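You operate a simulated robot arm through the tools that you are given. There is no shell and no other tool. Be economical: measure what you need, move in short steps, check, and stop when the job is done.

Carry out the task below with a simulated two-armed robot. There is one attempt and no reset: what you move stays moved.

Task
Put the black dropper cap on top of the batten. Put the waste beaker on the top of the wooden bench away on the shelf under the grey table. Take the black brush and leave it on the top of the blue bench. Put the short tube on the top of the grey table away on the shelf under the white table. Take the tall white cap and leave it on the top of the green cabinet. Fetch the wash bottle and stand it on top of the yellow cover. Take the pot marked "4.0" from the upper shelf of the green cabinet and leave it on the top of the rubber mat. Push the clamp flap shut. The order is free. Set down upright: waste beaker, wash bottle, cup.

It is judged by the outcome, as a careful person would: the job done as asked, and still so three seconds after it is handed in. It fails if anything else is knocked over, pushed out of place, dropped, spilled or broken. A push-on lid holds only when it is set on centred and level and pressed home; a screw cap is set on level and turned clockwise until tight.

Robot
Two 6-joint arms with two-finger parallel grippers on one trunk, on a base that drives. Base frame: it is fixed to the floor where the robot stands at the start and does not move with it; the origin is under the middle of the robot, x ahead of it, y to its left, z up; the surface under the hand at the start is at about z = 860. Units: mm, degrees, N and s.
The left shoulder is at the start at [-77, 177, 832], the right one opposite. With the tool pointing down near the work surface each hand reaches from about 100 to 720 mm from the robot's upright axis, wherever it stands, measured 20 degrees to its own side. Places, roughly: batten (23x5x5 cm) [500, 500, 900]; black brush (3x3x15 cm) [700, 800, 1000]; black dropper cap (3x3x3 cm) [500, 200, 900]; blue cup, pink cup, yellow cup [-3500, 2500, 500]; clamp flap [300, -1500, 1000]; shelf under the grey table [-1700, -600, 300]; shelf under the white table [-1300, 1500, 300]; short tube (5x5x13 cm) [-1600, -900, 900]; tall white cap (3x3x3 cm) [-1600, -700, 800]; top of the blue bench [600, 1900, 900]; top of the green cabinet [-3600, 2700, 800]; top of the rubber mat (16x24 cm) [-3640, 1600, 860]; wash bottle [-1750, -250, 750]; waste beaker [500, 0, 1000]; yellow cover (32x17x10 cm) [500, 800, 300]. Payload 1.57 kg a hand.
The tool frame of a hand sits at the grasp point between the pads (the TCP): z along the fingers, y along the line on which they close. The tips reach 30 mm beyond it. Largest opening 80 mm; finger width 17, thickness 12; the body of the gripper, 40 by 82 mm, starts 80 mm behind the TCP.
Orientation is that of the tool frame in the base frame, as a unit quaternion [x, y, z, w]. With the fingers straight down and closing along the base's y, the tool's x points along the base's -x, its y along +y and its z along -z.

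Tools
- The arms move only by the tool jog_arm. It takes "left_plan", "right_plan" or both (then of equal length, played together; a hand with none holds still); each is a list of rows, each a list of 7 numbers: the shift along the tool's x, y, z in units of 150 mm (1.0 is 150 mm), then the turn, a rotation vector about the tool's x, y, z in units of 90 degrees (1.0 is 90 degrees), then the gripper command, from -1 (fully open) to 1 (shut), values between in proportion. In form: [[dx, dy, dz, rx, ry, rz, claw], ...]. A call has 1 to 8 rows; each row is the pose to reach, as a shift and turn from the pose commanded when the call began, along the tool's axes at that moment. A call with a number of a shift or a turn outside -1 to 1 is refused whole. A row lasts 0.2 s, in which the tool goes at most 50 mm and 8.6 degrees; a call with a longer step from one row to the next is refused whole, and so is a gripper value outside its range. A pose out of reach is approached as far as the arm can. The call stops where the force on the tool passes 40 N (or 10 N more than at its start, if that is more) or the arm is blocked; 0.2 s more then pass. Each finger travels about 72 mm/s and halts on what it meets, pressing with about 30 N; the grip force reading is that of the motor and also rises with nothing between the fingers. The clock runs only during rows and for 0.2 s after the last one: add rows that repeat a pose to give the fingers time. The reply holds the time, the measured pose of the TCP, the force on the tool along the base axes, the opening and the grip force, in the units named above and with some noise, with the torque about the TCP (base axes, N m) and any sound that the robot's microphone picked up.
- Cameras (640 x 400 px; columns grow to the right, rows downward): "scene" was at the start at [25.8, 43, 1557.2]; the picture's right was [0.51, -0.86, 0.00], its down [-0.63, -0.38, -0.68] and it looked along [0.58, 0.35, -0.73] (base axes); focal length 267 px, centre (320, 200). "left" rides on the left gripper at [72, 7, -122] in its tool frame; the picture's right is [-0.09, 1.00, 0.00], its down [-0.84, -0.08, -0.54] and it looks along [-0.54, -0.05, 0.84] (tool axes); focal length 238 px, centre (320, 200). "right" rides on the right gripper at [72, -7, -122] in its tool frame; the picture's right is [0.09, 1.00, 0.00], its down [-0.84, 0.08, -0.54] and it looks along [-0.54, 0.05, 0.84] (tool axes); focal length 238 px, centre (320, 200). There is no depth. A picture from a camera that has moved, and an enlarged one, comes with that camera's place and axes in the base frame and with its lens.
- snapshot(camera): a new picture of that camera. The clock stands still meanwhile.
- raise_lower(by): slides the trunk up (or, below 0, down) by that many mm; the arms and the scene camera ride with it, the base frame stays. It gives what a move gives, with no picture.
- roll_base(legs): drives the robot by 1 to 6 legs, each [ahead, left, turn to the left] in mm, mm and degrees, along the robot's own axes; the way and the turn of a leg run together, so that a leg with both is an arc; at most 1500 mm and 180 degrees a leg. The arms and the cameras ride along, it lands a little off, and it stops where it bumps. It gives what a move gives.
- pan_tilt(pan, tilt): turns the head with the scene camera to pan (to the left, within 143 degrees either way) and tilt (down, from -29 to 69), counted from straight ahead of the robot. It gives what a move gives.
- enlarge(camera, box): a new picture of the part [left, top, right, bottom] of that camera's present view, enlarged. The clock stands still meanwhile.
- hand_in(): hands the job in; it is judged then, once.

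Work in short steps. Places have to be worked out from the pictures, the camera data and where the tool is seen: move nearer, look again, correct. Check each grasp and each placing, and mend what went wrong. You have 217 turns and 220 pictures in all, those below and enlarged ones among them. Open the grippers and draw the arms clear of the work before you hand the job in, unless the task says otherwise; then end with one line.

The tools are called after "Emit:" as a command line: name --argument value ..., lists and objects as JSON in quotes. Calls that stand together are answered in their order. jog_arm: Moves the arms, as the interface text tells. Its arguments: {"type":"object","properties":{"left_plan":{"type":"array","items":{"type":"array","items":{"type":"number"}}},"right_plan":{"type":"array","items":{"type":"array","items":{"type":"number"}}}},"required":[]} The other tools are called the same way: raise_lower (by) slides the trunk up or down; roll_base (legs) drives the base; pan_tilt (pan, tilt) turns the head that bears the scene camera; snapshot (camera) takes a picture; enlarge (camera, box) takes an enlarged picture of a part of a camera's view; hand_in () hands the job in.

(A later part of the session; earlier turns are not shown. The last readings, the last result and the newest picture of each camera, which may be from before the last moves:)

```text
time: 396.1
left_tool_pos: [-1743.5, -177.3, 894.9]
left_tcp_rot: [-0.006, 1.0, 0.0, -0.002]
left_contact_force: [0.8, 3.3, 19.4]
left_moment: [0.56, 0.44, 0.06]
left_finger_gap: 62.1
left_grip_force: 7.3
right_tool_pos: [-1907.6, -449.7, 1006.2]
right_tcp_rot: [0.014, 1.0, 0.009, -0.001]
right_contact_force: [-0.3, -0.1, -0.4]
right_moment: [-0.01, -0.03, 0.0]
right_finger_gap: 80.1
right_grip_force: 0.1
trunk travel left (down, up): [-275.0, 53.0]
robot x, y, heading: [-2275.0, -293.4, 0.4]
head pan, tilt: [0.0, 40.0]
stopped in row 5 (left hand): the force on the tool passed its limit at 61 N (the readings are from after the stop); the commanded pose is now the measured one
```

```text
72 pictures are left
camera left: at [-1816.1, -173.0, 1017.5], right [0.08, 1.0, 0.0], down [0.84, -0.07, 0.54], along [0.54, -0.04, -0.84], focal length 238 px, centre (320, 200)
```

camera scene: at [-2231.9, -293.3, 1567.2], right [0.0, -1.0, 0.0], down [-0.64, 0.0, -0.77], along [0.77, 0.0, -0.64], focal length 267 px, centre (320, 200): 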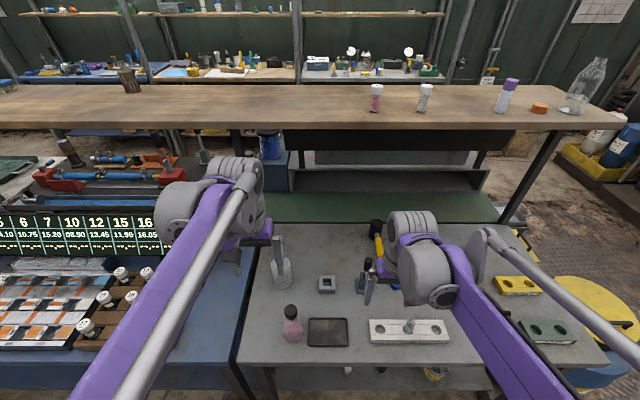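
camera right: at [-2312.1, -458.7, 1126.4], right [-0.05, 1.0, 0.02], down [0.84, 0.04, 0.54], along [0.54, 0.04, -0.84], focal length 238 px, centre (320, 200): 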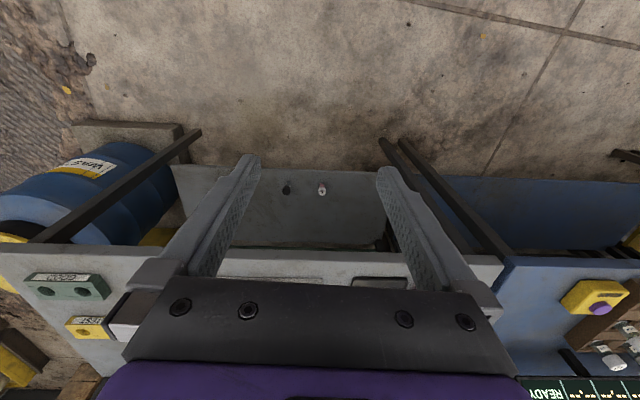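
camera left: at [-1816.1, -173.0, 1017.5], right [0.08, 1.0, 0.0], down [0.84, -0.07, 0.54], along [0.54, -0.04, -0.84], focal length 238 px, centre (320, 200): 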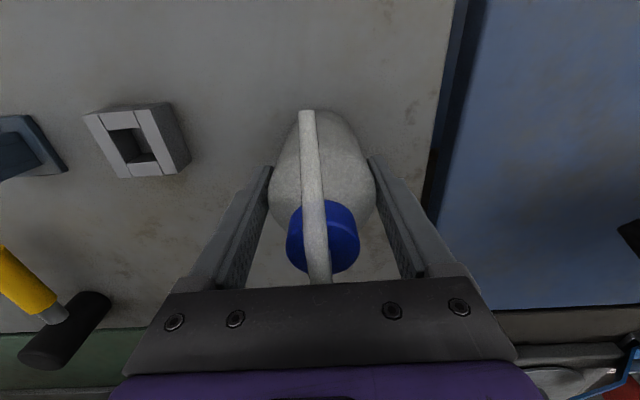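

The palm met the spout top. I open a little, rise 12 mm, then close there.

Emit:
jog_arm --left_plan '[[0, 0, -0.04, 0, 0, 0, -0.8], [0, 0, -0.085, 0, 0, 0, -0.8], [0, 0, -0.085, 0, 0, 0, 0], [0, 0, -0.085, 0, 0, 0, 1], [0, 0, -0.085, 0, 0, 0, 1], [0, 0, -0.085, 0, 0, 0, 1]]'

Emit:
snapshot --camera "left"

Emit:
enlarge --camera "scene" --box '[200, 200, 360, 320]'

```text
time: 397.5
left_tool_pos: [-1743.7, -178.0, 906.4]
left_tcp_rot: [-0.006, 1.0, -0.001, -0.001]
left_contact_force: [0.4, 0.6, 0.5]
left_moment: [0.01, 0.02, -0.01]
left_finger_gap: 59.5
left_grip_force: 30.2
right_tool_pos: [-1906.4, -450.8, 1006.7]
right_tcp_rot: [0.014, 1.0, 0.008, -0.001]
right_contact_force: [0.2, 0.2, 0.1]
right_moment: [0.01, 0.0, 0.01]
right_finger_gap: 79.9
right_grip_force: 0.0
trunk travel left (down, up): [-275.0, 53.0]
robot x, y, heading: [-2277.3, -296.5, -0.0]
head pan, tilt: [0.0, 40.0]
```

```text
71 pictures are left
camera left: at [-1815.0, -173.5, 1028.5], right [0.08, 1.0, 0.0], down [0.84, -0.07, 0.54], along [0.54, -0.04, -0.84], focal length 238 px, centre (320, 200)
```

left: 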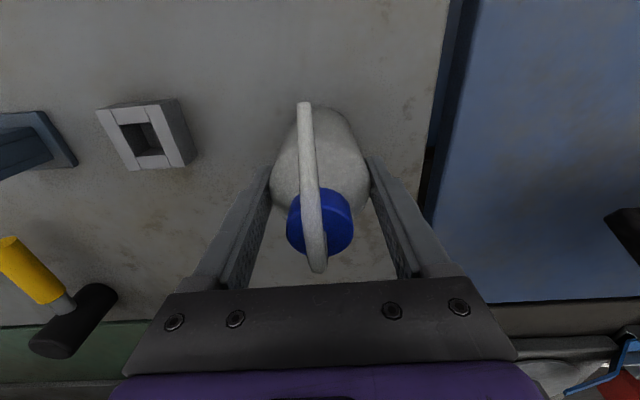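

```text
3.33 times, centred on (280, 260) of scene
camera zoom: at [-2232.8, -293.3, 1567.2], right [0.0, -1.0, 0.0], down [-0.64, 0.0, -0.77], along [0.77, 0.0, -0.64], focal length 890 px, centre (453, 0)
```

zoom: 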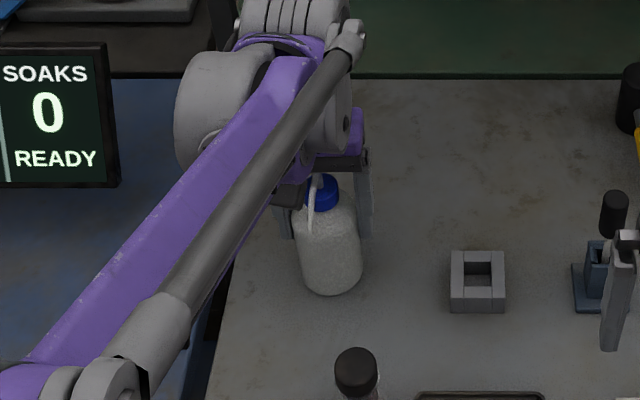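

Gripped. I lift and retract, then back off the table.

Emit:
jog_arm --left_plan '[[0, 0, -0.2, 0, 0, 0, 1], [0, 0, -0.4, 0, 0, 0, 1], [0, 0, -0.6, 0, 0, 0, 1], [0.2, 0, -0.8, 0, 0, 0, 1], [0.4, 0, -0.95, 0, 0, 0, 1], [0.65, 0, -1.0, 0, 0, 0, 1], [0.9, 0, -1.0, 0, 0, 0, 1]]'

Emit:
roll_base --legs '[[-330, 0, 0]]'

Emit:
snapshot --camera "scene"

Emit:
snapshot --camera "left"

```text
time: 399.1
left_tool_pos: [-1880.6, -179.5, 1057.1]
left_tcp_rot: [-0.005, 1.0, 0.0, -0.001]
left_contact_force: [-0.2, -0.1, -2.2]
left_moment: [-0.02, -0.01, 0.01]
left_finger_gap: 59.3
left_grip_force: 29.8
right_tool_pos: [-1907.9, -449.6, 1005.7]
right_tcp_rot: [0.014, 1.0, 0.008, 0.0]
right_contact_force: [0.1, 0.9, 0.1]
right_moment: [-0.02, -0.01, -0.03]
right_finger_gap: 79.7
right_grip_force: 0.1
trunk travel left (down, up): [-275.0, 53.0]
robot x, y, heading: [-2276.1, -294.5, -0.1]
head pan, tilt: [0.0, 40.0]
```

```text
time: 401.3
left_tool_pos: [-2209.4, -180.1, 1057.1]
left_tcp_rot: [-0.005, 1.0, 0.001, -0.001]
left_contact_force: [-0.4, 0.3, -2.5]
left_moment: [-0.03, 0.01, 0.01]
left_finger_gap: 59.5
left_grip_force: 30.0
right_tool_pos: [-2238.2, -451.0, 1005.5]
right_tcp_rot: [0.015, 1.0, 0.008, 0.0]
right_contact_force: [0.2, -0.4, -0.2]
right_moment: [0.01, -0.02, -0.01]
right_finger_gap: 79.9
right_grip_force: 0.0
trunk travel left (down, up): [-275.0, 53.0]
robot x, y, heading: [-2607.1, -296.9, 0.3]
head pan, tilt: [0.0, 40.0]
```

```text
69 pictures are left
camera scene: at [-2564.0, -294.0, 1567.3], right [0.0, -1.0, 0.0], down [-0.64, 0.0, -0.77], along [0.77, 0.0, -0.64], focal length 267 px, centre (320, 200)
```

scene: 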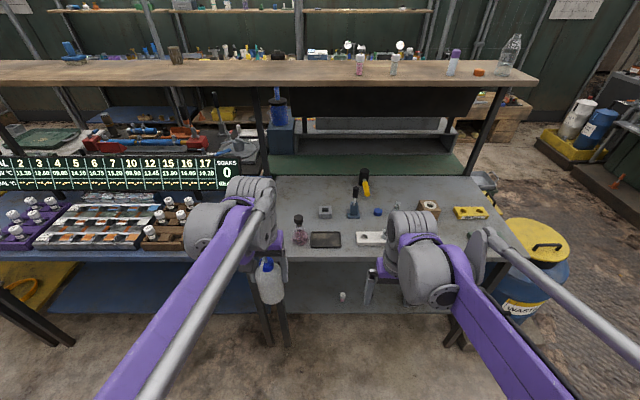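

```text
68 pictures are left
camera left: at [-2280.8, -175.2, 1179.2], right [0.08, 1.0, 0.0], down [0.84, -0.07, 0.54], along [0.54, -0.05, -0.84], focal length 238 px, centre (320, 200)
```

left: 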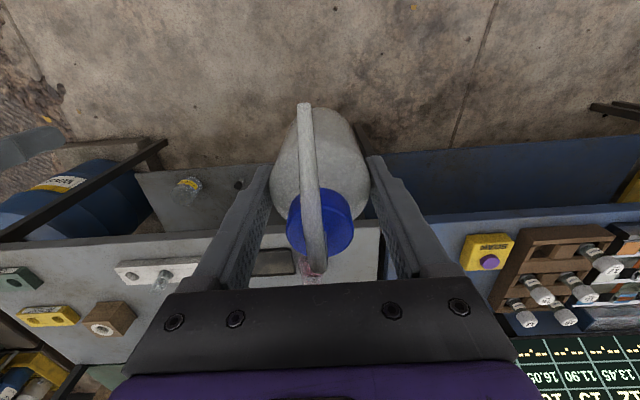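

Bottle secure. I drive around the -y end back to the other side, to the clamp at about [300,-1500].

Emit:
roll_base --legs '[[0, -1500, 0], [0, -250, 0], [1500, 0, 0], [650, 0, 0]]'

Emit:
pan_tilt --pan 30 --tilt 25

Emit:
snapshot --camera "scene"

```text
time: 427.3
left_tool_pos: [-62.5, -1952.2, 1057.2]
left_tcp_rot: [-0.004, 1.0, -0.001, -0.002]
left_contact_force: [0.1, 0.3, -2.2]
left_moment: [0.02, 0.03, -0.03]
left_finger_gap: 59.3
left_grip_force: 30.0
right_tool_pos: [-91.7, -2223.5, 1004.7]
right_tcp_rot: [0.014, 1.0, 0.007, -0.001]
right_contact_force: [0.1, 0.2, 0.8]
right_moment: [0.0, -0.02, -0.01]
right_finger_gap: 80.1
right_grip_force: 0.1
trunk travel left (down, up): [-275.0, 53.0]
robot x, y, heading: [-455.8, -2066.6, -0.2]
head pan, tilt: [0.0, 40.0]
```

```text
time: 428.3
left_tool_pos: [-62.0, -1951.0, 1057.4]
left_tcp_rot: [-0.005, 1.0, -0.001, -0.001]
left_contact_force: [-0.4, -0.3, -2.0]
left_moment: [0.01, 0.01, 0.0]
left_finger_gap: 59.2
left_grip_force: 30.3
right_tool_pos: [-91.4, -2223.2, 1005.7]
right_tcp_rot: [0.016, 1.0, 0.008, -0.001]
right_contact_force: [0.0, 0.5, 0.4]
right_moment: [0.02, 0.02, 0.01]
right_finger_gap: 80.2
right_grip_force: 0.1
trunk travel left (down, up): [-275.0, 53.0]
robot x, y, heading: [-461.9, -2069.2, 0.0]
head pan, tilt: [30.0, 25.0]
```

```text
67 pictures are left
camera scene: at [-422.7, -2019.3, 1590.5], right [0.5, -0.87, 0.0], down [-0.37, -0.21, -0.91], along [0.79, 0.45, -0.42], focal length 267 px, centre (320, 200)
```

scene: 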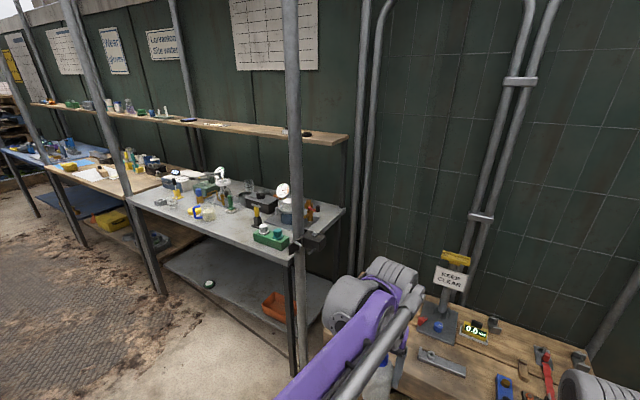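

I zoom on the right end of the grey bench, where the clamp should be.

Emit:
enlarge --camera "scene" --box '[200, 160, 360, 260]'

Emit:
enlarge --camera "scene" --box '[400, 240, 640, 400]'

```text
4.00 times, centred on (280, 210) of scene
camera zoom: at [-422.7, -2019.3, 1590.5], right [0.5, -0.87, 0.0], down [-0.37, -0.21, -0.91], along [0.79, 0.45, -0.42], focal length 1068 px, centre (480, 160)
```

zoom: 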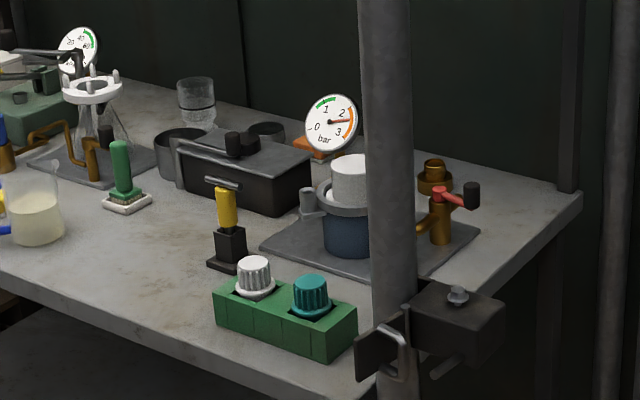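

```text
2.50 times, centred on (520, 320) of scene
camera zoom: at [-422.7, -2019.3, 1590.5], right [0.5, -0.87, 0.0], down [-0.37, -0.21, -0.91], along [0.79, 0.45, -0.42], focal length 667 px, centre (-180, -100)
```

zoom: 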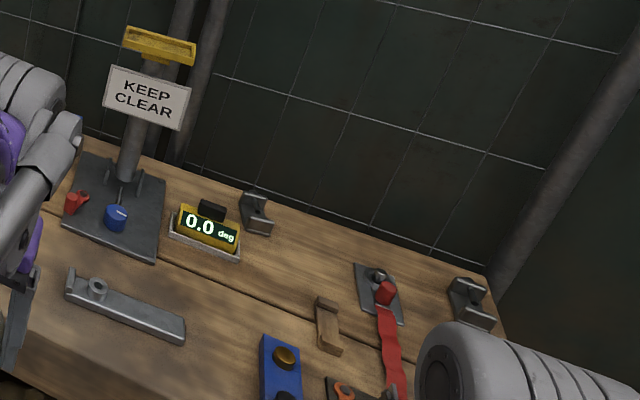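

The clamp is a black block on the bench's corner post near [290,-1525,1000] with a hinged flap. I move in front of it for a closer look.

Emit:
roll_base --legs '[[0, 520, 0]]'

Emit:
pan_tilt --pan 0 --tilt 33

Emit:
snapshot --camera "scene"

Emit:
enlarge --camera "scene" --box '[270, 140, 390, 230]'

```text
time: 433.4
left_tool_pos: [-65.1, -1426.7, 1057.6]
left_tcp_rot: [-0.006, 1.0, 0.0, -0.002]
left_contact_force: [0.3, -0.6, -1.7]
left_moment: [-0.03, -0.03, 0.04]
left_finger_gap: 59.6
left_grip_force: 30.2
right_tool_pos: [-92.4, -1696.9, 1004.7]
right_tcp_rot: [0.012, 1.0, 0.008, -0.001]
right_contact_force: [0.3, -0.8, -0.2]
right_moment: [-0.01, -0.03, 0.02]
right_finger_gap: 79.7
right_grip_force: 0.1
trunk travel left (down, up): [-275.0, 53.0]
robot x, y, heading: [-458.3, -1535.2, 0.4]
head pan, tilt: [30.0, 25.0]
```

```text
time: 434.3
left_tool_pos: [-64.2, -1425.3, 1057.2]
left_tcp_rot: [-0.008, 1.0, -0.001, -0.002]
left_contact_force: [-0.7, 0.6, -2.0]
left_moment: [0.02, -0.02, -0.04]
left_finger_gap: 59.8
left_grip_force: 30.2
right_tool_pos: [-92.4, -1695.4, 1005.9]
right_tcp_rot: [0.013, 1.0, 0.009, -0.001]
right_contact_force: [0.4, 0.8, -0.4]
right_moment: [0.02, 0.01, 0.0]
right_finger_gap: 80.3
right_grip_force: 0.0
trunk travel left (down, up): [-275.0, 53.0]
robot x, y, heading: [-461.7, -1546.8, 0.5]
head pan, tilt: [0.0, 33.0]
```

```text
64 pictures are left
camera scene: at [-415.0, -1540.4, 1577.9], right [0.01, -1.0, 0.0], down [-0.54, 0.0, -0.84], along [0.84, 0.01, -0.54], focal length 267 px, centre (320, 200)
```

scene: 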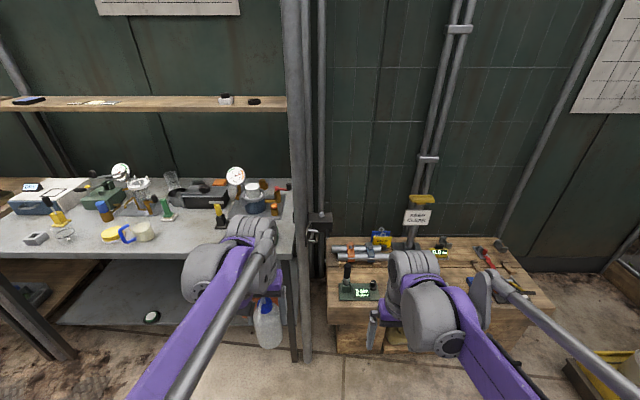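

```text
4.44 times, centred on (330, 185) of scene
camera zoom: at [-415.0, -1540.4, 1577.9], right [0.01, -1.0, 0.0], down [-0.54, 0.0, -0.84], along [0.84, 0.01, -0.54], focal length 1186 px, centre (276, 267)
```

zoom: 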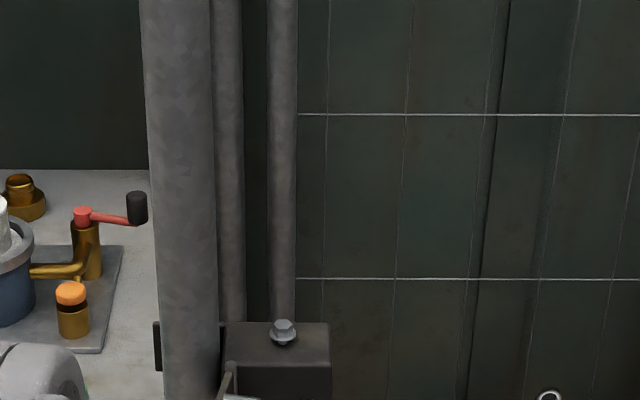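

I zoom on the clamp itself just below.

Emit:
enlarge --camera "scene" --box '[290, 195, 350, 255]'

```text
6.67 times, centred on (320, 225) of scene
camera zoom: at [-415.0, -1540.4, 1577.9], right [0.01, -1.0, 0.0], down [-0.54, 0.0, -0.84], along [0.84, 0.01, -0.54], focal length 1779 px, centre (320, 33)
```

zoom: 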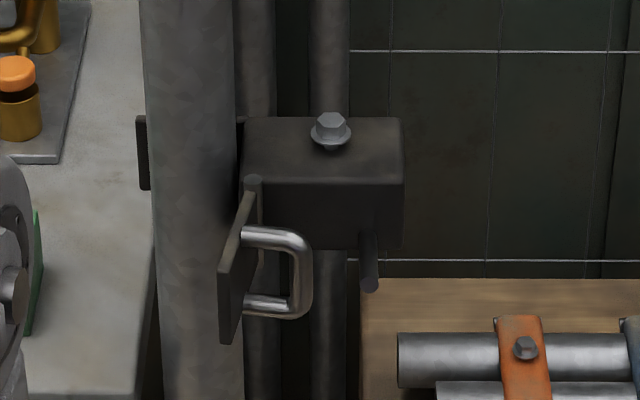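

The flap is hinged at ≈[335,-1494], sticking out toward me (~75° open) with a U-handle; closing swings it left (+y) onto the post (centre [365,-1463]). I'll push the handle with the closed right gripper. First drive 150 mm closer.

Emit:
roll_base --legs '[[150, 0, -0.4]]'

Emit:
jog_arm --right_plan '[[-0.25, 0, 0.04, 0, 0, 0, 1], [-0.5, 0, 0.08, 0, 0, 0, 1], [-0.75, 0, 0.12, 0, 0, 0, 1], [-1.0, 0, 0.18, 0, 0, 0, 1]]'

Emit:
snapshot --camera "right"

Emit:
enlarge --camera "scene" --box '[270, 210, 390, 300]'

```text
time: 435.7
left_tool_pos: [85.0, -1426.8, 1056.2]
left_tcp_rot: [-0.004, 1.0, -0.001, -0.002]
left_contact_force: [0.2, 0.3, -2.5]
left_moment: [-0.02, 0.03, 0.0]
left_finger_gap: 59.4
left_grip_force: 29.6
right_tool_pos: [56.4, -1698.4, 1005.4]
right_tcp_rot: [0.015, 1.0, 0.008, -0.001]
right_contact_force: [-0.4, 0.6, 1.0]
right_moment: [-0.02, 0.03, 0.0]
right_finger_gap: 79.9
right_grip_force: 0.0
trunk travel left (down, up): [-275.0, 53.0]
robot x, y, heading: [-315.2, -1543.6, 0.1]
head pan, tilt: [0.0, 33.0]
```

```text
time: 436.7
left_tool_pos: [86.3, -1427.7, 1056.4]
left_tcp_rot: [-0.003, 1.0, 0.0, -0.002]
left_contact_force: [0.3, -0.6, -2.7]
left_moment: [0.0, -0.01, 0.01]
left_finger_gap: 59.4
left_grip_force: 29.9
right_tool_pos: [206.6, -1703.1, 977.4]
right_tcp_rot: [0.015, 1.0, 0.009, -0.001]
right_contact_force: [0.4, 1.3, -0.6]
right_moment: [0.02, 0.03, -0.01]
right_finger_gap: 0.1
right_grip_force: 21.5
trunk travel left (down, up): [-275.0, 53.0]
robot x, y, heading: [-312.2, -1539.9, -0.2]
head pan, tilt: [0.0, 33.0]
```

```text
61 pictures are left
camera right: at [135.0, -1709.5, 1098.7], right [-0.06, 1.0, 0.02], down [0.84, 0.04, 0.54], along [0.54, 0.05, -0.84], focal length 238 px, centre (320, 200)
```

right: 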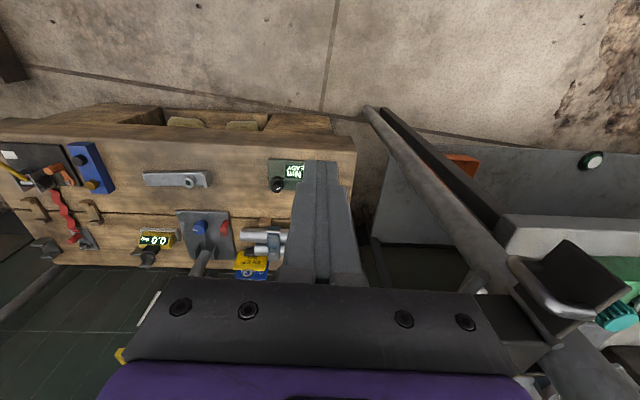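

```text
4.44 times, centred on (330, 255) of scene
camera zoom: at [-263.4, -1540.6, 1577.9], right [0.0, -1.0, 0.0], down [-0.55, 0.0, -0.84], along [0.84, 0.0, -0.55], focal length 1186 px, centre (276, -44)
```

zoom: 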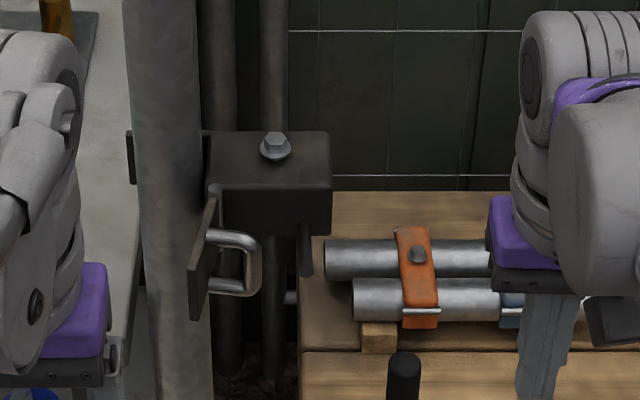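

Handle bar at ≈[295,-1528], z 942–989. I bring the closed fingers to its right side.

Emit:
jog_arm --right_plan '[[0, 0.3, 0.01, 0, 0, 0, 1], [-0.05, 0.6, 0.02, 0, 0, 0, 1], [-0.2, 0.85, 0.03, 0, 0, 0, 1], [-0.4, 0.92, 0.03, 0, 0, 0, 1], [-0.6, 0.92, 0.03, 0, 0, 0, 1]]'

Emit:
enlarge --camera "scene" --box '[270, 210, 390, 300]'

Emit:
snapshot --camera "right"

```text
time: 437.8
left_tool_pos: [85.6, -1428.0, 1056.5]
left_tcp_rot: [-0.003, 1.0, 0.0, -0.002]
left_contact_force: [-0.2, -0.1, -2.1]
left_moment: [-0.02, 0.04, 0.02]
left_finger_gap: 59.5
left_grip_force: 30.0
right_tool_pos: [275.2, -1566.6, 975.3]
right_tcp_rot: [0.015, 1.0, 0.006, -0.012]
right_contact_force: [-6.6, -1.9, 4.0]
right_moment: [0.05, 0.06, 0.01]
right_finger_gap: 0.1
right_grip_force: 21.6
trunk travel left (down, up): [-275.0, 53.0]
robot x, y, heading: [-311.3, -1543.0, -0.1]
head pan, tilt: [0.0, 33.0]
stopped in row 5 (right hand): the force on the tool passed its limit at 79 N (the readings are from after the stop); the commanded pose is now the measured one
```

```text
4.44 times, centred on (330, 255) of scene
camera zoom: at [-265.9, -1540.7, 1578.0], right [0.0, -1.0, 0.0], down [-0.54, 0.0, -0.84], along [0.84, 0.0, -0.54], focal length 1186 px, centre (276, -44)
```

zoom: 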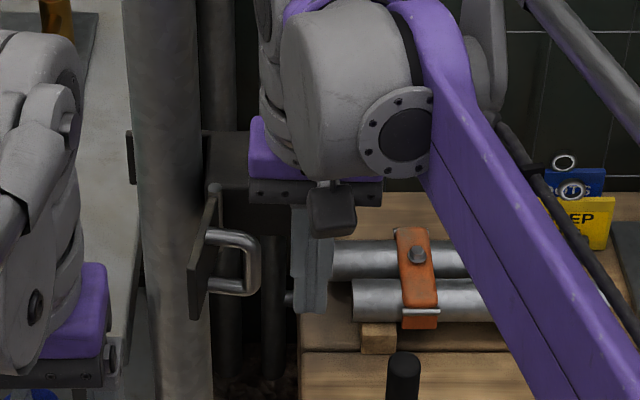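

```text
58 pictures are left
camera right: at [206.2, -1572.8, 1098.6], right [-0.06, 1.0, 0.02], down [0.85, 0.04, 0.52], along [0.52, 0.05, -0.85], focal length 238 px, centre (320, 200)
```

right: 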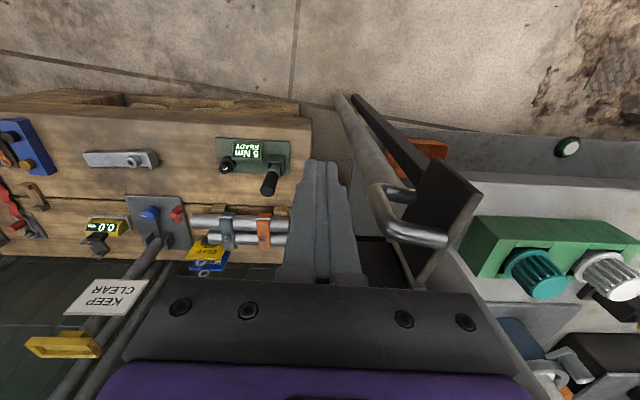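

I hit a rod of the clamp (at y≈-1560, z≈974). Refined: handle bar at [287,-1527], z 957–998; hinge ≈[325,-1497]. I back off, open the gripper so the rod will pass between the fingers, and go in with the left finger between rod and handle.

Emit:
jog_arm --right_plan '[[0.25, 0, 0, 0, 0, 0, 1], [0.3, -0.15, 0.0, 0, 0, 0, -1], [0.3, -0.15, 0.0, 0, 0, 0, -1], [0.3, -0.15, 0.0, 0, 0, 0, -1], [0.3, -0.15, 0.0, 0, 0, 0, -1]]'

Emit:
snapshot --camera "right"

Emit:
enlarge --camera "scene" --box '[280, 220, 370, 290]'

```text
time: 439.0
left_tool_pos: [86.3, -1427.2, 1056.5]
left_tcp_rot: [-0.004, 1.0, -0.002, -0.003]
left_contact_force: [0.2, 0.0, -2.0]
left_moment: [-0.01, 0.02, 0.0]
left_finger_gap: 59.6
left_grip_force: 29.6
right_tool_pos: [230.3, -1586.7, 974.5]
right_tcp_rot: [0.015, 1.0, 0.008, -0.014]
right_contact_force: [-0.3, -0.1, 0.3]
right_moment: [-0.01, 0.02, 0.03]
right_finger_gap: 80.2
right_grip_force: 0.0
trunk travel left (down, up): [-275.0, 53.0]
robot x, y, heading: [-311.3, -1544.6, -0.1]
head pan, tilt: [0.0, 33.0]
```

```text
57 pictures are left
camera right: at [161.3, -1593.5, 1098.5], right [-0.06, 1.0, 0.02], down [0.85, 0.04, 0.52], along [0.52, 0.05, -0.85], focal length 238 px, centre (320, 200)
```

right: 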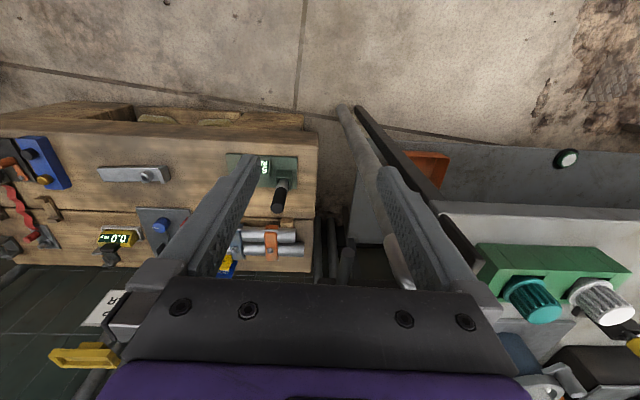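

```text
5.71 times, centred on (325, 255) of scene
camera zoom: at [-265.0, -1540.4, 1577.9], right [0.0, -1.0, 0.0], down [-0.54, 0.0, -0.84], along [0.84, 0.0, -0.54], focal length 1525 px, centre (291, -114)
```

zoom: 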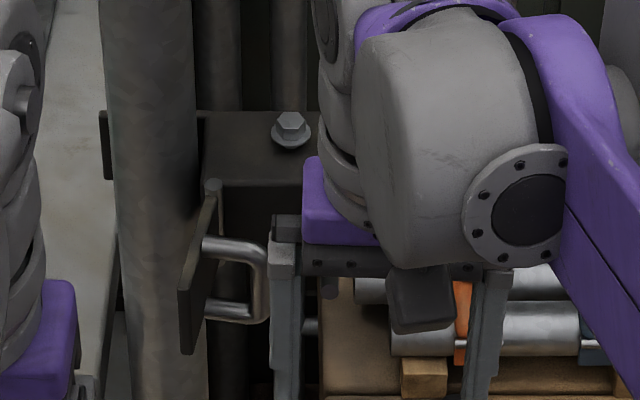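

The left finger lines up between rod (y≈-1560) and handle (right edge y≈-1528). I advance in x to 287.

Emit:
jog_arm --right_plan '[[-0.13, 0, 0, 0, 0, 0, -1], [-0.26, 0, 0, 0, 0, 0, -1], [-0.37, 0, 0, 0, 0, 0, -1]]'

Emit:
jog_arm --right_plan '[[0.02, 0.06, 0, 0, 0, 0, -1], [0.04, 0.12, 0, 0, 0, 0, -1], [0.06, 0.18, 0, 0, 0, 0, -1]]'

Emit:
enlarge --camera "scene" --box '[280, 220, 370, 290]'

```text
time: 439.8
left_tool_pos: [86.9, -1428.3, 1056.7]
left_tcp_rot: [-0.004, 1.0, -0.001, -0.002]
left_contact_force: [0.1, 0.6, -1.8]
left_moment: [0.02, 0.01, 0.02]
left_finger_gap: 59.4
left_grip_force: 30.1
right_tool_pos: [286.5, -1590.3, 973.8]
right_tcp_rot: [0.014, 1.0, 0.007, -0.013]
right_contact_force: [0.7, 0.3, 0.7]
right_moment: [0.02, 0.02, 0.02]
right_finger_gap: 80.4
right_grip_force: 0.1
trunk travel left (down, up): [-275.0, 53.0]
robot x, y, heading: [-312.6, -1540.8, -0.2]
head pan, tilt: [0.0, 33.0]
```

```text
time: 440.6
left_tool_pos: [85.5, -1428.3, 1056.8]
left_tcp_rot: [-0.004, 1.0, -0.001, -0.002]
left_contact_force: [0.4, -0.4, -2.5]
left_moment: [0.01, 0.01, -0.02]
left_finger_gap: 59.1
left_grip_force: 30.0
right_tool_pos: [278.0, -1562.3, 974.6]
right_tcp_rot: [0.015, 1.0, 0.007, -0.013]
right_contact_force: [0.5, -0.3, -0.2]
right_moment: [-0.02, 0.0, 0.02]
right_finger_gap: 79.8
right_grip_force: 0.0
trunk travel left (down, up): [-275.0, 53.0]
robot x, y, heading: [-308.6, -1547.2, -0.0]
head pan, tilt: [0.0, 33.0]
```

```text
5.71 times, centred on (325, 255) of scene
camera zoom: at [-265.3, -1540.3, 1577.9], right [0.0, -1.0, 0.0], down [-0.54, 0.0, -0.84], along [0.84, 0.0, -0.54], focal length 1525 px, centre (291, -114)
```

zoom: 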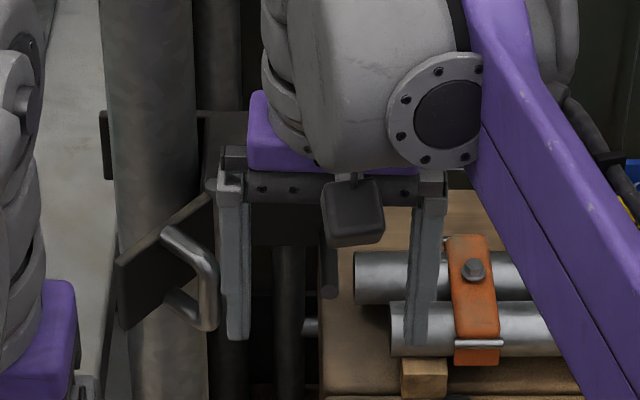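

The flap is swinging shut. I continue pushing left along the arc.

Emit:
jog_arm --right_plan '[[0.0, 0.06, 0, 0, 0, 0, -1], [0.0, 0.12, 0, 0, 0, 0, -1], [-0.02, 0.17, 0, 0, 0, 0, -1], [-0.03, 0.2, 0, 0, 0, 0, -1]]'

Emit:
enlarge --camera "scene" --box '[280, 220, 370, 290]'

```text
time: 441.6
left_tool_pos: [84.5, -1427.7, 1056.7]
left_tcp_rot: [-0.003, 1.0, 0.001, -0.002]
left_contact_force: [-0.1, 0.1, -2.1]
left_moment: [-0.01, 0.01, -0.01]
left_finger_gap: 59.3
left_grip_force: 29.7
right_tool_pos: [284.7, -1531.4, 975.2]
right_tcp_rot: [0.015, 1.0, 0.007, -0.014]
right_contact_force: [1.0, 0.0, -0.1]
right_moment: [-0.02, -0.01, -0.02]
right_finger_gap: 79.1
right_grip_force: 0.0
trunk travel left (down, up): [-275.0, 53.0]
robot x, y, heading: [-310.8, -1541.1, -0.0]
head pan, tilt: [0.0, 33.0]
```

```text
5.71 times, centred on (325, 255) of scene
camera zoom: at [-265.1, -1540.5, 1577.9], right [0.0, -1.0, 0.0], down [-0.54, 0.0, -0.84], along [0.84, 0.0, -0.54], focal length 1525 px, centre (291, -114)
```

zoom: 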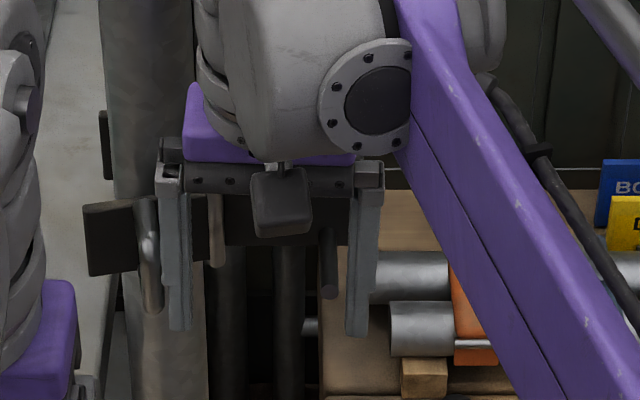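

Almost shut. I back out, close the fingers, and line up in front of the handle to press it home.

Emit:
jog_arm --right_plan '[[0.2, 0, 0, 0, 0, 0, -1], [0.4, 0, 0, 0, 0, 0, 0], [0.45, 0.2, 0, 0, 0, 0, 1], [0.45, 0.4, 0, 0, 0, 0, 1], [0.45, 0.4, 0, 0, 0, 0, 1], [0.45, 0.4, 0, 0, 0, 0, 1]]'

Emit:
enlarge --camera "scene" --box '[270, 215, 370, 295]'

Emit:
snapshot --camera "right"

```text
time: 443.0
left_tool_pos: [86.0, -1427.4, 1056.6]
left_tcp_rot: [-0.004, 1.0, 0.0, -0.001]
left_contact_force: [0.2, 0.3, -2.7]
left_moment: [-0.01, 0.02, 0.01]
left_finger_gap: 59.2
left_grip_force: 30.2
right_tool_pos: [219.5, -1470.7, 978.9]
right_tcp_rot: [0.016, 1.0, 0.008, -0.013]
right_contact_force: [-0.6, 0.2, 1.0]
right_moment: [-0.02, -0.01, 0.01]
right_finger_gap: 0.0
right_grip_force: 21.4
trunk travel left (down, up): [-275.0, 53.0]
robot x, y, heading: [-311.5, -1542.4, 0.1]
head pan, tilt: [0.0, 33.0]
```

```text
5.00 times, centred on (320, 255) of scene
camera zoom: at [-265.2, -1540.2, 1577.9], right [0.0, -1.0, 0.0], down [-0.54, 0.0, -0.84], along [0.84, 0.0, -0.54], focal length 1334 px, centre (320, -75)
```

zoom: 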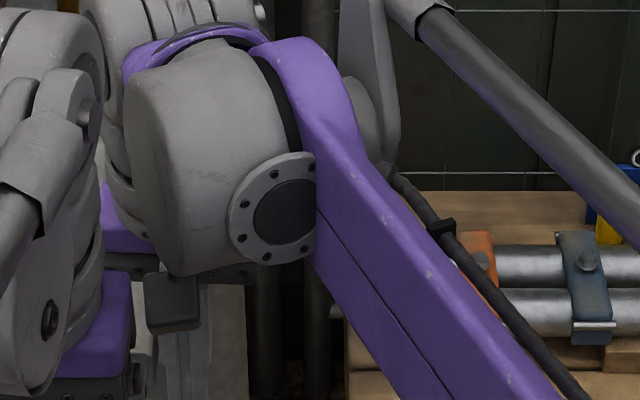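

```text
52 pictures are left
camera right: at [149.4, -1476.3, 1101.6], right [-0.06, 1.0, 0.02], down [0.85, 0.04, 0.52], along [0.52, 0.05, -0.85], focal length 238 px, centre (320, 200)
```

right: 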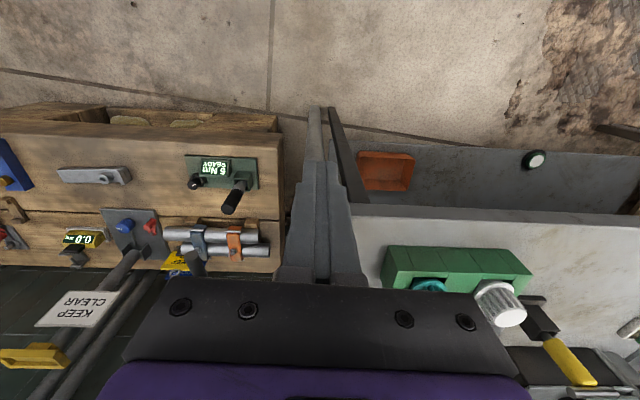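

I press forward in +x on the handle until force builds.

Emit:
jog_arm --right_plan '[[-0.15, 0, 0, 0, 0, 0, 1], [-0.25, 0, 0, 0, 0, 0, 1], [-0.3, 0, 0, 0, 0, 0, 1], [-0.35, 0, 0, 0, 0, 0, 1], [-0.4, 0, 0, 0, 0, 0, 1], [-0.45, 0, 0, 0, 0, 0, 1]]'

Emit:
snapshot --camera "right"

```text
time: 444.4
left_tool_pos: [83.0, -1423.3, 1057.8]
left_tcp_rot: [-0.004, 1.0, -0.001, -0.001]
left_contact_force: [0.6, -0.1, -2.0]
left_moment: [0.0, 0.02, 0.01]
left_finger_gap: 59.3
left_grip_force: 30.1
right_tool_pos: [279.7, -1464.2, 977.5]
right_tcp_rot: [0.012, 1.0, 0.008, -0.014]
right_contact_force: [-28.7, 24.8, -13.5]
right_moment: [-0.58, -0.46, 0.33]
right_finger_gap: 0.2
right_grip_force: 20.6
trunk travel left (down, up): [-275.0, 53.0]
robot x, y, heading: [-311.5, -1540.0, 0.1]
head pan, tilt: [0.0, 33.0]
```

```text
51 pictures are left
camera right: at [211.2, -1471.1, 1100.4], right [-0.07, 1.0, 0.02], down [0.85, 0.05, 0.52], along [0.52, 0.05, -0.85], focal length 238 px, centre (320, 200)
```

right: 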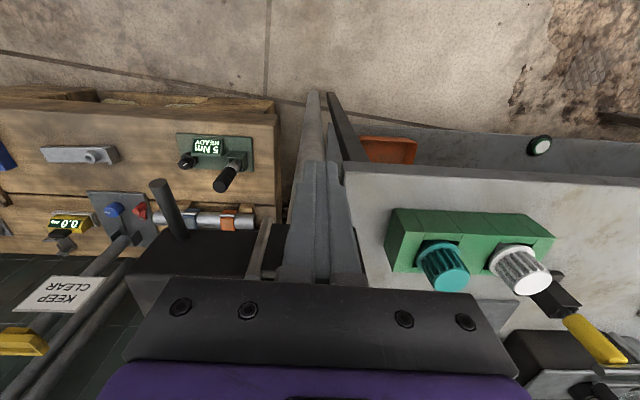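

It pressed with about 30 N. I back off and look at the flap.

Emit:
jog_arm --right_plan '[[0.2, 0, 0, 0, 0, 0, 1], [0.4, 0, 0, 0, 0, 0, 1], [0.5, -0.3, 0, 0, 0, 0, 1], [0.6, -0.6, 0, 0, 0, 0, 1], [0.6, -0.9, 0, 0, 0, 0, 1], [0.6, -1.0, 0, 0, 0, 0, 1]]'

Emit:
enlarge --camera "scene" --box '[270, 215, 370, 295]'

```text
time: 445.8
left_tool_pos: [86.2, -1427.9, 1057.4]
left_tcp_rot: [-0.004, 1.0, -0.001, -0.001]
left_contact_force: [-1.0, 0.4, -1.9]
left_moment: [-0.01, -0.01, 0.04]
left_finger_gap: 59.3
left_grip_force: 30.0
right_tool_pos: [190.3, -1620.9, 976.9]
right_tcp_rot: [0.015, 1.0, 0.008, -0.013]
right_contact_force: [-0.1, 0.2, -0.2]
right_moment: [-0.02, 0.02, 0.0]
right_finger_gap: 0.0
right_grip_force: 20.6
trunk travel left (down, up): [-275.0, 53.0]
robot x, y, heading: [-313.9, -1544.0, -0.1]
head pan, tilt: [0.0, 33.0]
```

```text
5.00 times, centred on (320, 255) of scene
camera zoom: at [-265.3, -1540.4, 1577.9], right [0.0, -1.0, 0.0], down [-0.54, 0.0, -0.84], along [0.84, 0.0, -0.54], focal length 1334 px, centre (320, -75)
```

zoom: 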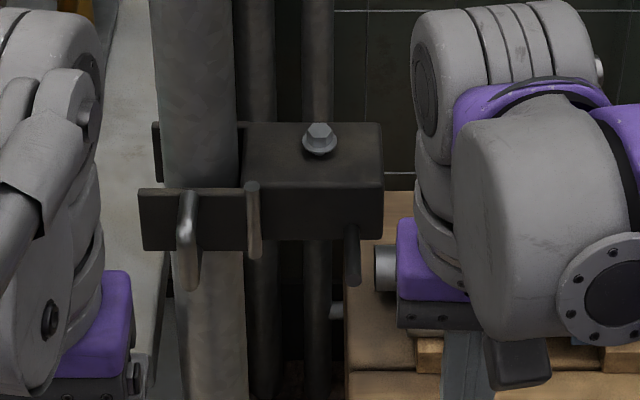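

The flap lies flush across the post: shut. Now to the yellow cover with the wash bottle: I back off and drive along to y≈700.

Emit:
roll_base --legs '[[-160, 0, 0], [0, 1500, 0], [0, 740, 0]]'

Emit:
raise_lower --by -260

Emit:
pan_tilt --pan 12 --tilt 42

Emit:
snapshot --camera "scene"

```text
time: 466.7
left_tool_pos: [-51.5, 814.9, 1056.4]
left_tcp_rot: [0.004, 1.0, -0.001, -0.002]
left_contact_force: [-0.9, 1.1, -2.0]
left_moment: [0.0, -0.01, -0.02]
left_finger_gap: 59.3
left_grip_force: 30.2
right_tool_pos: [51.3, 621.4, 976.2]
right_tcp_rot: [0.022, 1.0, 0.007, -0.013]
right_contact_force: [0.4, -0.4, -1.1]
right_moment: [-0.01, 0.02, 0.04]
right_finger_gap: 0.2
right_grip_force: 21.0
trunk travel left (down, up): [-275.0, 53.0]
robot x, y, heading: [-452.3, 699.8, -0.9]
head pan, tilt: [0.0, 33.0]
```

```text
time: 469.4
left_tool_pos: [-51.4, 814.3, 797.0]
left_tcp_rot: [0.003, 1.0, -0.001, -0.002]
left_contact_force: [0.3, 1.2, -2.1]
left_moment: [-0.05, -0.03, 0.04]
left_finger_gap: 59.7
left_grip_force: 29.5
right_tool_pos: [50.8, 621.3, 715.5]
right_tcp_rot: [0.022, 1.0, 0.007, -0.012]
right_contact_force: [-0.4, -0.2, 0.2]
right_moment: [-0.01, 0.0, 0.01]
right_finger_gap: 0.1
right_grip_force: 21.5
trunk travel left (down, up): [-15.0, 313.0]
robot x, y, heading: [-451.7, 705.8, -1.2]
head pan, tilt: [0.0, 33.0]
```

```text
time: 470.1
left_tool_pos: [-50.7, 814.3, 798.4]
left_tcp_rot: [0.003, 1.0, -0.002, -0.003]
left_contact_force: [0.2, 0.4, -1.8]
left_moment: [0.02, 0.0, -0.01]
left_finger_gap: 59.3
left_grip_force: 30.1
right_tool_pos: [51.8, 620.5, 715.9]
right_tcp_rot: [0.022, 1.0, 0.007, -0.013]
right_contact_force: [-0.4, 0.4, -0.8]
right_moment: [-0.01, 0.01, -0.03]
right_finger_gap: 0.0
right_grip_force: 21.3
trunk travel left (down, up): [-15.0, 313.0]
robot x, y, heading: [-452.5, 703.5, -0.8]
head pan, tilt: [12.0, 42.0]
```

```text
49 pictures are left
camera scene: at [-361.6, 723.0, 1297.0], right [0.19, -0.98, 0.0], down [-0.66, -0.13, -0.74], along [0.73, 0.14, -0.67], focal length 267 px, centre (320, 200)
```

scene: 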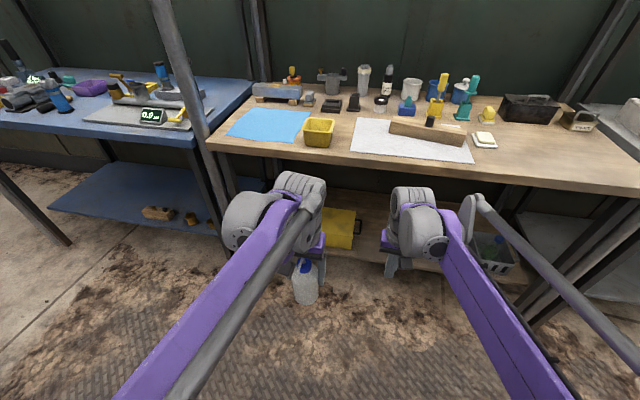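

I zoom on the yellow cover under the bench.

Emit:
enlarge --camera "scene" --box '[290, 180, 410, 270]'

Emit:
snapshot --camera "left"

Emit:
snapshot --camera "right"

```text
4.44 times, centred on (350, 225) of scene
camera zoom: at [-361.6, 723.0, 1297.0], right [0.19, -0.98, 0.0], down [-0.66, -0.13, -0.74], along [0.73, 0.14, -0.67], focal length 1186 px, centre (187, 89)
```

zoom: 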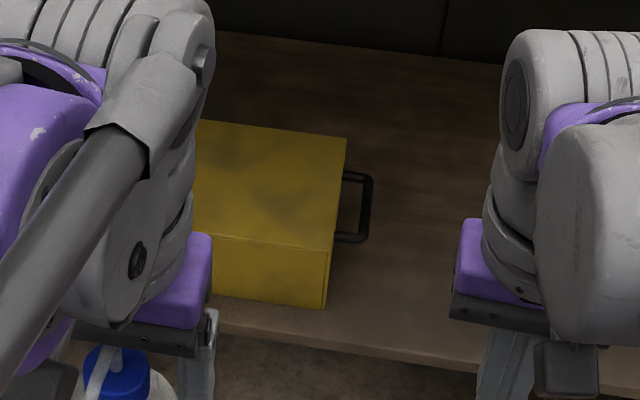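

```text
47 pictures are left
camera left: at [-122.8, 820.7, 919.1], right [0.1, 1.0, 0.0], down [0.84, -0.08, 0.54], along [0.54, -0.05, -0.84], focal length 238 px, centre (320, 200)
```

left: 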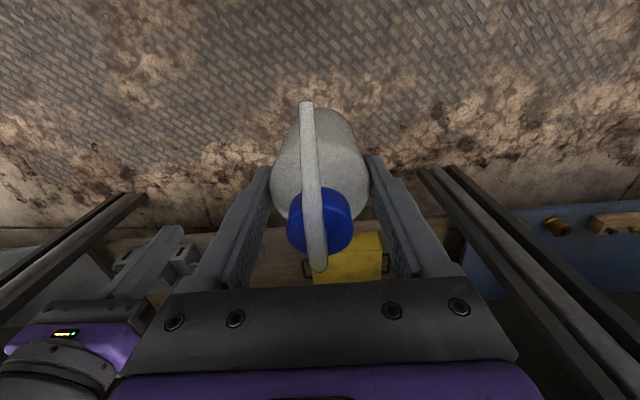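

```text
46 pictures are left
camera right: at [-18.6, 615.9, 839.0], right [-0.05, 1.0, 0.02], down [0.85, 0.03, 0.52], along [0.52, 0.04, -0.85], focal length 238 px, centre (320, 200)
```

right: 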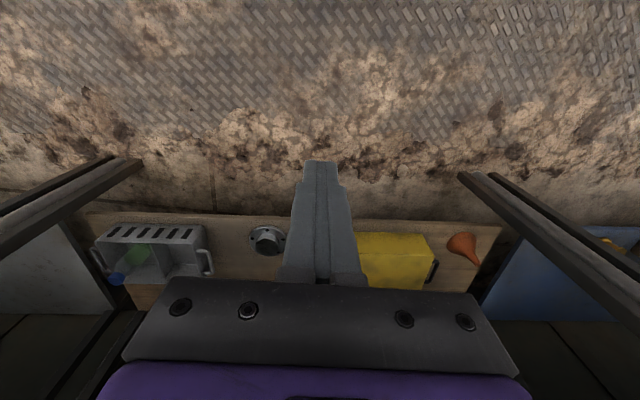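

Cover body: x 474–649, y 735–990, top z≈326; bottle must go about 180 mm inside the bench edge. With the arm stretched out it stays flat and should fit under. I lower the trunk fully, extend and lower the left arm in front of the bench, and fold the right hand back.

Emit:
raise_lower --by -12

Emit:
jog_arm --left_plan '[[-0.15, 0, 0.2, 0, 0, 0, 1], [-0.3, 0, 0.4, 0, 0, 0, 1], [-0.45, 0, 0.6, 0, 0, 0, 1], [-0.6, 0, 0.8, 0, 0, 0, 1]]' --right_plan '[[0.25, 0, 0, 0, 0, 0, 1], [0.5, 0, 0, 0, 0, 0, 1], [0.75, 0, 0, 0, 0, 0, 1], [1.0, 0, 0, 0, 0, 0, 1]]'

Emit:
jog_arm --left_plan '[[-0.15, 0, 0.2, 0, 0, 0, 1], [-0.3, 0, 0.4, 0, 0, 0, 1], [-0.45, 0, 0.6, 0, 0, 0, 1], [-0.6, 0, 0.8, 0, 0, 0, 1]]' --right_plan '[[0.25, 0, 0, 0, 0, 0, 0], [0.5, 0, 0, 0, 0, 0, 0], [0.75, 0, 0, 0, 0, 0, 0], [1.0, 0, 0, 0, 0, 0, 0]]'

Emit:
jog_arm --left_plan '[[-0.15, 0, 0.2, 0, 0, 0, 1], [-0.3, 0, 0.4, 0, 0, 0, 1], [-0.45, 0, 0.6, 0, 0, 0, 1]]'

Emit:
snapshot --camera "scene"

```text
time: 470.7
left_tool_pos: [-51.0, 815.9, 784.7]
left_tcp_rot: [0.004, 1.0, -0.001, -0.002]
left_contact_force: [0.2, -0.2, -2.0]
left_moment: [0.03, 0.03, 0.0]
left_finger_gap: 59.7
left_grip_force: 30.4
right_tool_pos: [50.3, 621.0, 704.0]
right_tcp_rot: [0.022, 1.0, 0.008, -0.013]
right_contact_force: [0.2, 0.6, 0.0]
right_moment: [0.0, -0.02, -0.02]
right_finger_gap: 0.1
right_grip_force: 22.0
trunk travel left (down, up): [-3.0, 325.0]
robot x, y, heading: [-446.9, 704.3, -1.0]
head pan, tilt: [12.0, 42.0]
```

```text
time: 471.7
left_tool_pos: [37.0, 815.4, 664.5]
left_tcp_rot: [0.004, 1.0, 0.0, -0.001]
left_contact_force: [-0.2, -0.3, -1.8]
left_moment: [0.0, -0.01, 0.03]
left_finger_gap: 59.6
left_grip_force: 30.0
right_tool_pos: [-98.5, 627.7, 709.1]
right_tcp_rot: [0.022, 1.0, 0.008, -0.013]
right_contact_force: [0.4, -0.2, -0.6]
right_moment: [-0.02, -0.01, -0.01]
right_finger_gap: 0.0
right_grip_force: 20.8
trunk travel left (down, up): [-3.0, 325.0]
robot x, y, heading: [-450.2, 706.3, -1.0]
head pan, tilt: [12.0, 42.0]
```

```text
time: 472.7
left_tool_pos: [127.7, 812.0, 544.2]
left_tcp_rot: [0.004, 1.0, 0.0, -0.001]
left_contact_force: [-0.3, 0.1, -2.2]
left_moment: [-0.01, 0.02, 0.03]
left_finger_gap: 59.3
left_grip_force: 29.9
right_tool_pos: [-249.0, 633.2, 712.9]
right_tcp_rot: [0.022, 1.0, 0.007, -0.013]
right_contact_force: [0.6, 0.6, -0.5]
right_moment: [0.0, -0.03, -0.04]
right_finger_gap: 40.0
right_grip_force: 0.0
trunk travel left (down, up): [-3.0, 325.0]
robot x, y, heading: [-453.0, 703.5, -1.2]
head pan, tilt: [12.0, 42.0]
```

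```text
time: 473.5
left_tool_pos: [195.9, 812.6, 452.2]
left_tcp_rot: [0.004, 1.0, 0.0, -0.002]
left_contact_force: [-0.7, 1.3, -2.3]
left_moment: [0.02, -0.02, -0.02]
left_finger_gap: 59.5
left_grip_force: 29.6
right_tool_pos: [-248.5, 633.0, 712.4]
right_tcp_rot: [0.022, 1.0, 0.007, -0.013]
right_contact_force: [0.9, 0.2, -0.1]
right_moment: [0.03, -0.03, -0.01]
right_finger_gap: 39.9
right_grip_force: 0.0
trunk travel left (down, up): [-3.0, 325.0]
robot x, y, heading: [-450.3, 704.2, -0.9]
head pan, tilt: [12.0, 42.0]
```

```text
45 pictures are left
camera scene: at [-359.9, 723.1, 1288.3], right [0.19, -0.98, 0.0], down [-0.66, -0.13, -0.74], along [0.73, 0.14, -0.67], focal length 267 px, centre (320, 200)
```

scene: 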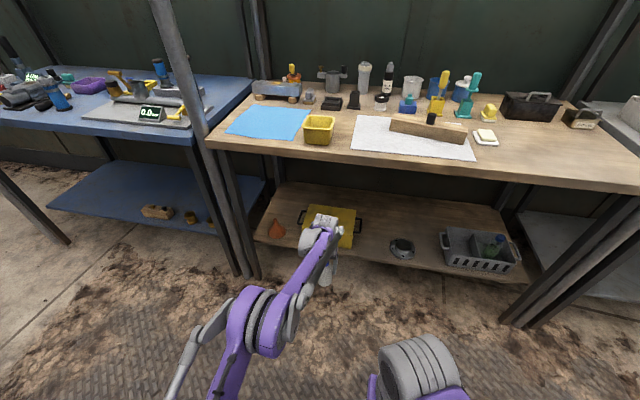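

The arm lies low now and the cover is in clear view. I zoom to refine it.

Emit:
enlarge --camera "scene" --box '[270, 180, 390, 290]'

Emit:
snapshot --camera "left"

```text
3.64 times, centred on (330, 235) of scene
camera zoom: at [-359.9, 723.1, 1288.3], right [0.19, -0.98, 0.0], down [-0.66, -0.13, -0.74], along [0.73, 0.14, -0.67], focal length 970 px, centre (284, 73)
```

zoom: 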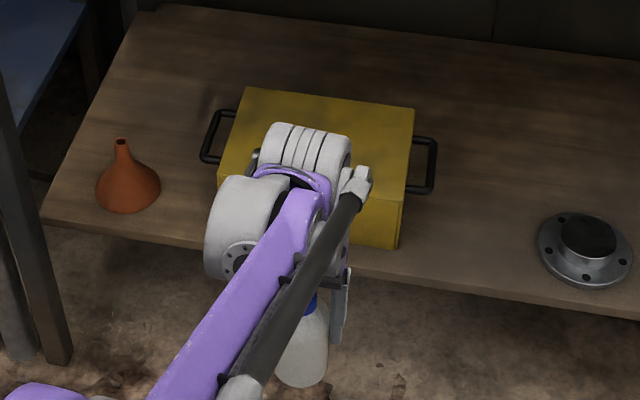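

```text
43 pictures are left
camera left: at [123.7, 818.2, 574.6], right [0.1, 1.0, 0.0], down [0.84, -0.08, 0.54], along [0.54, -0.05, -0.84], focal length 238 px, centre (320, 200)
```

left: 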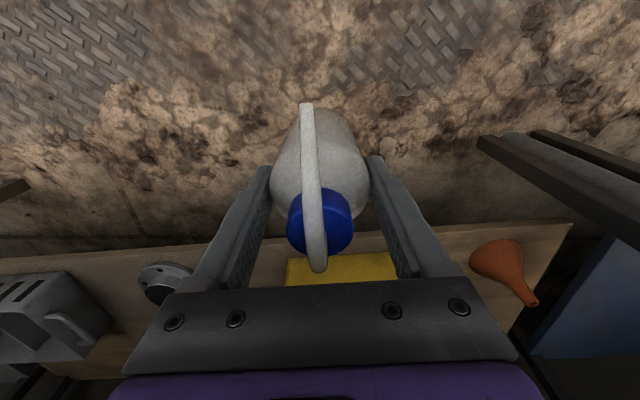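

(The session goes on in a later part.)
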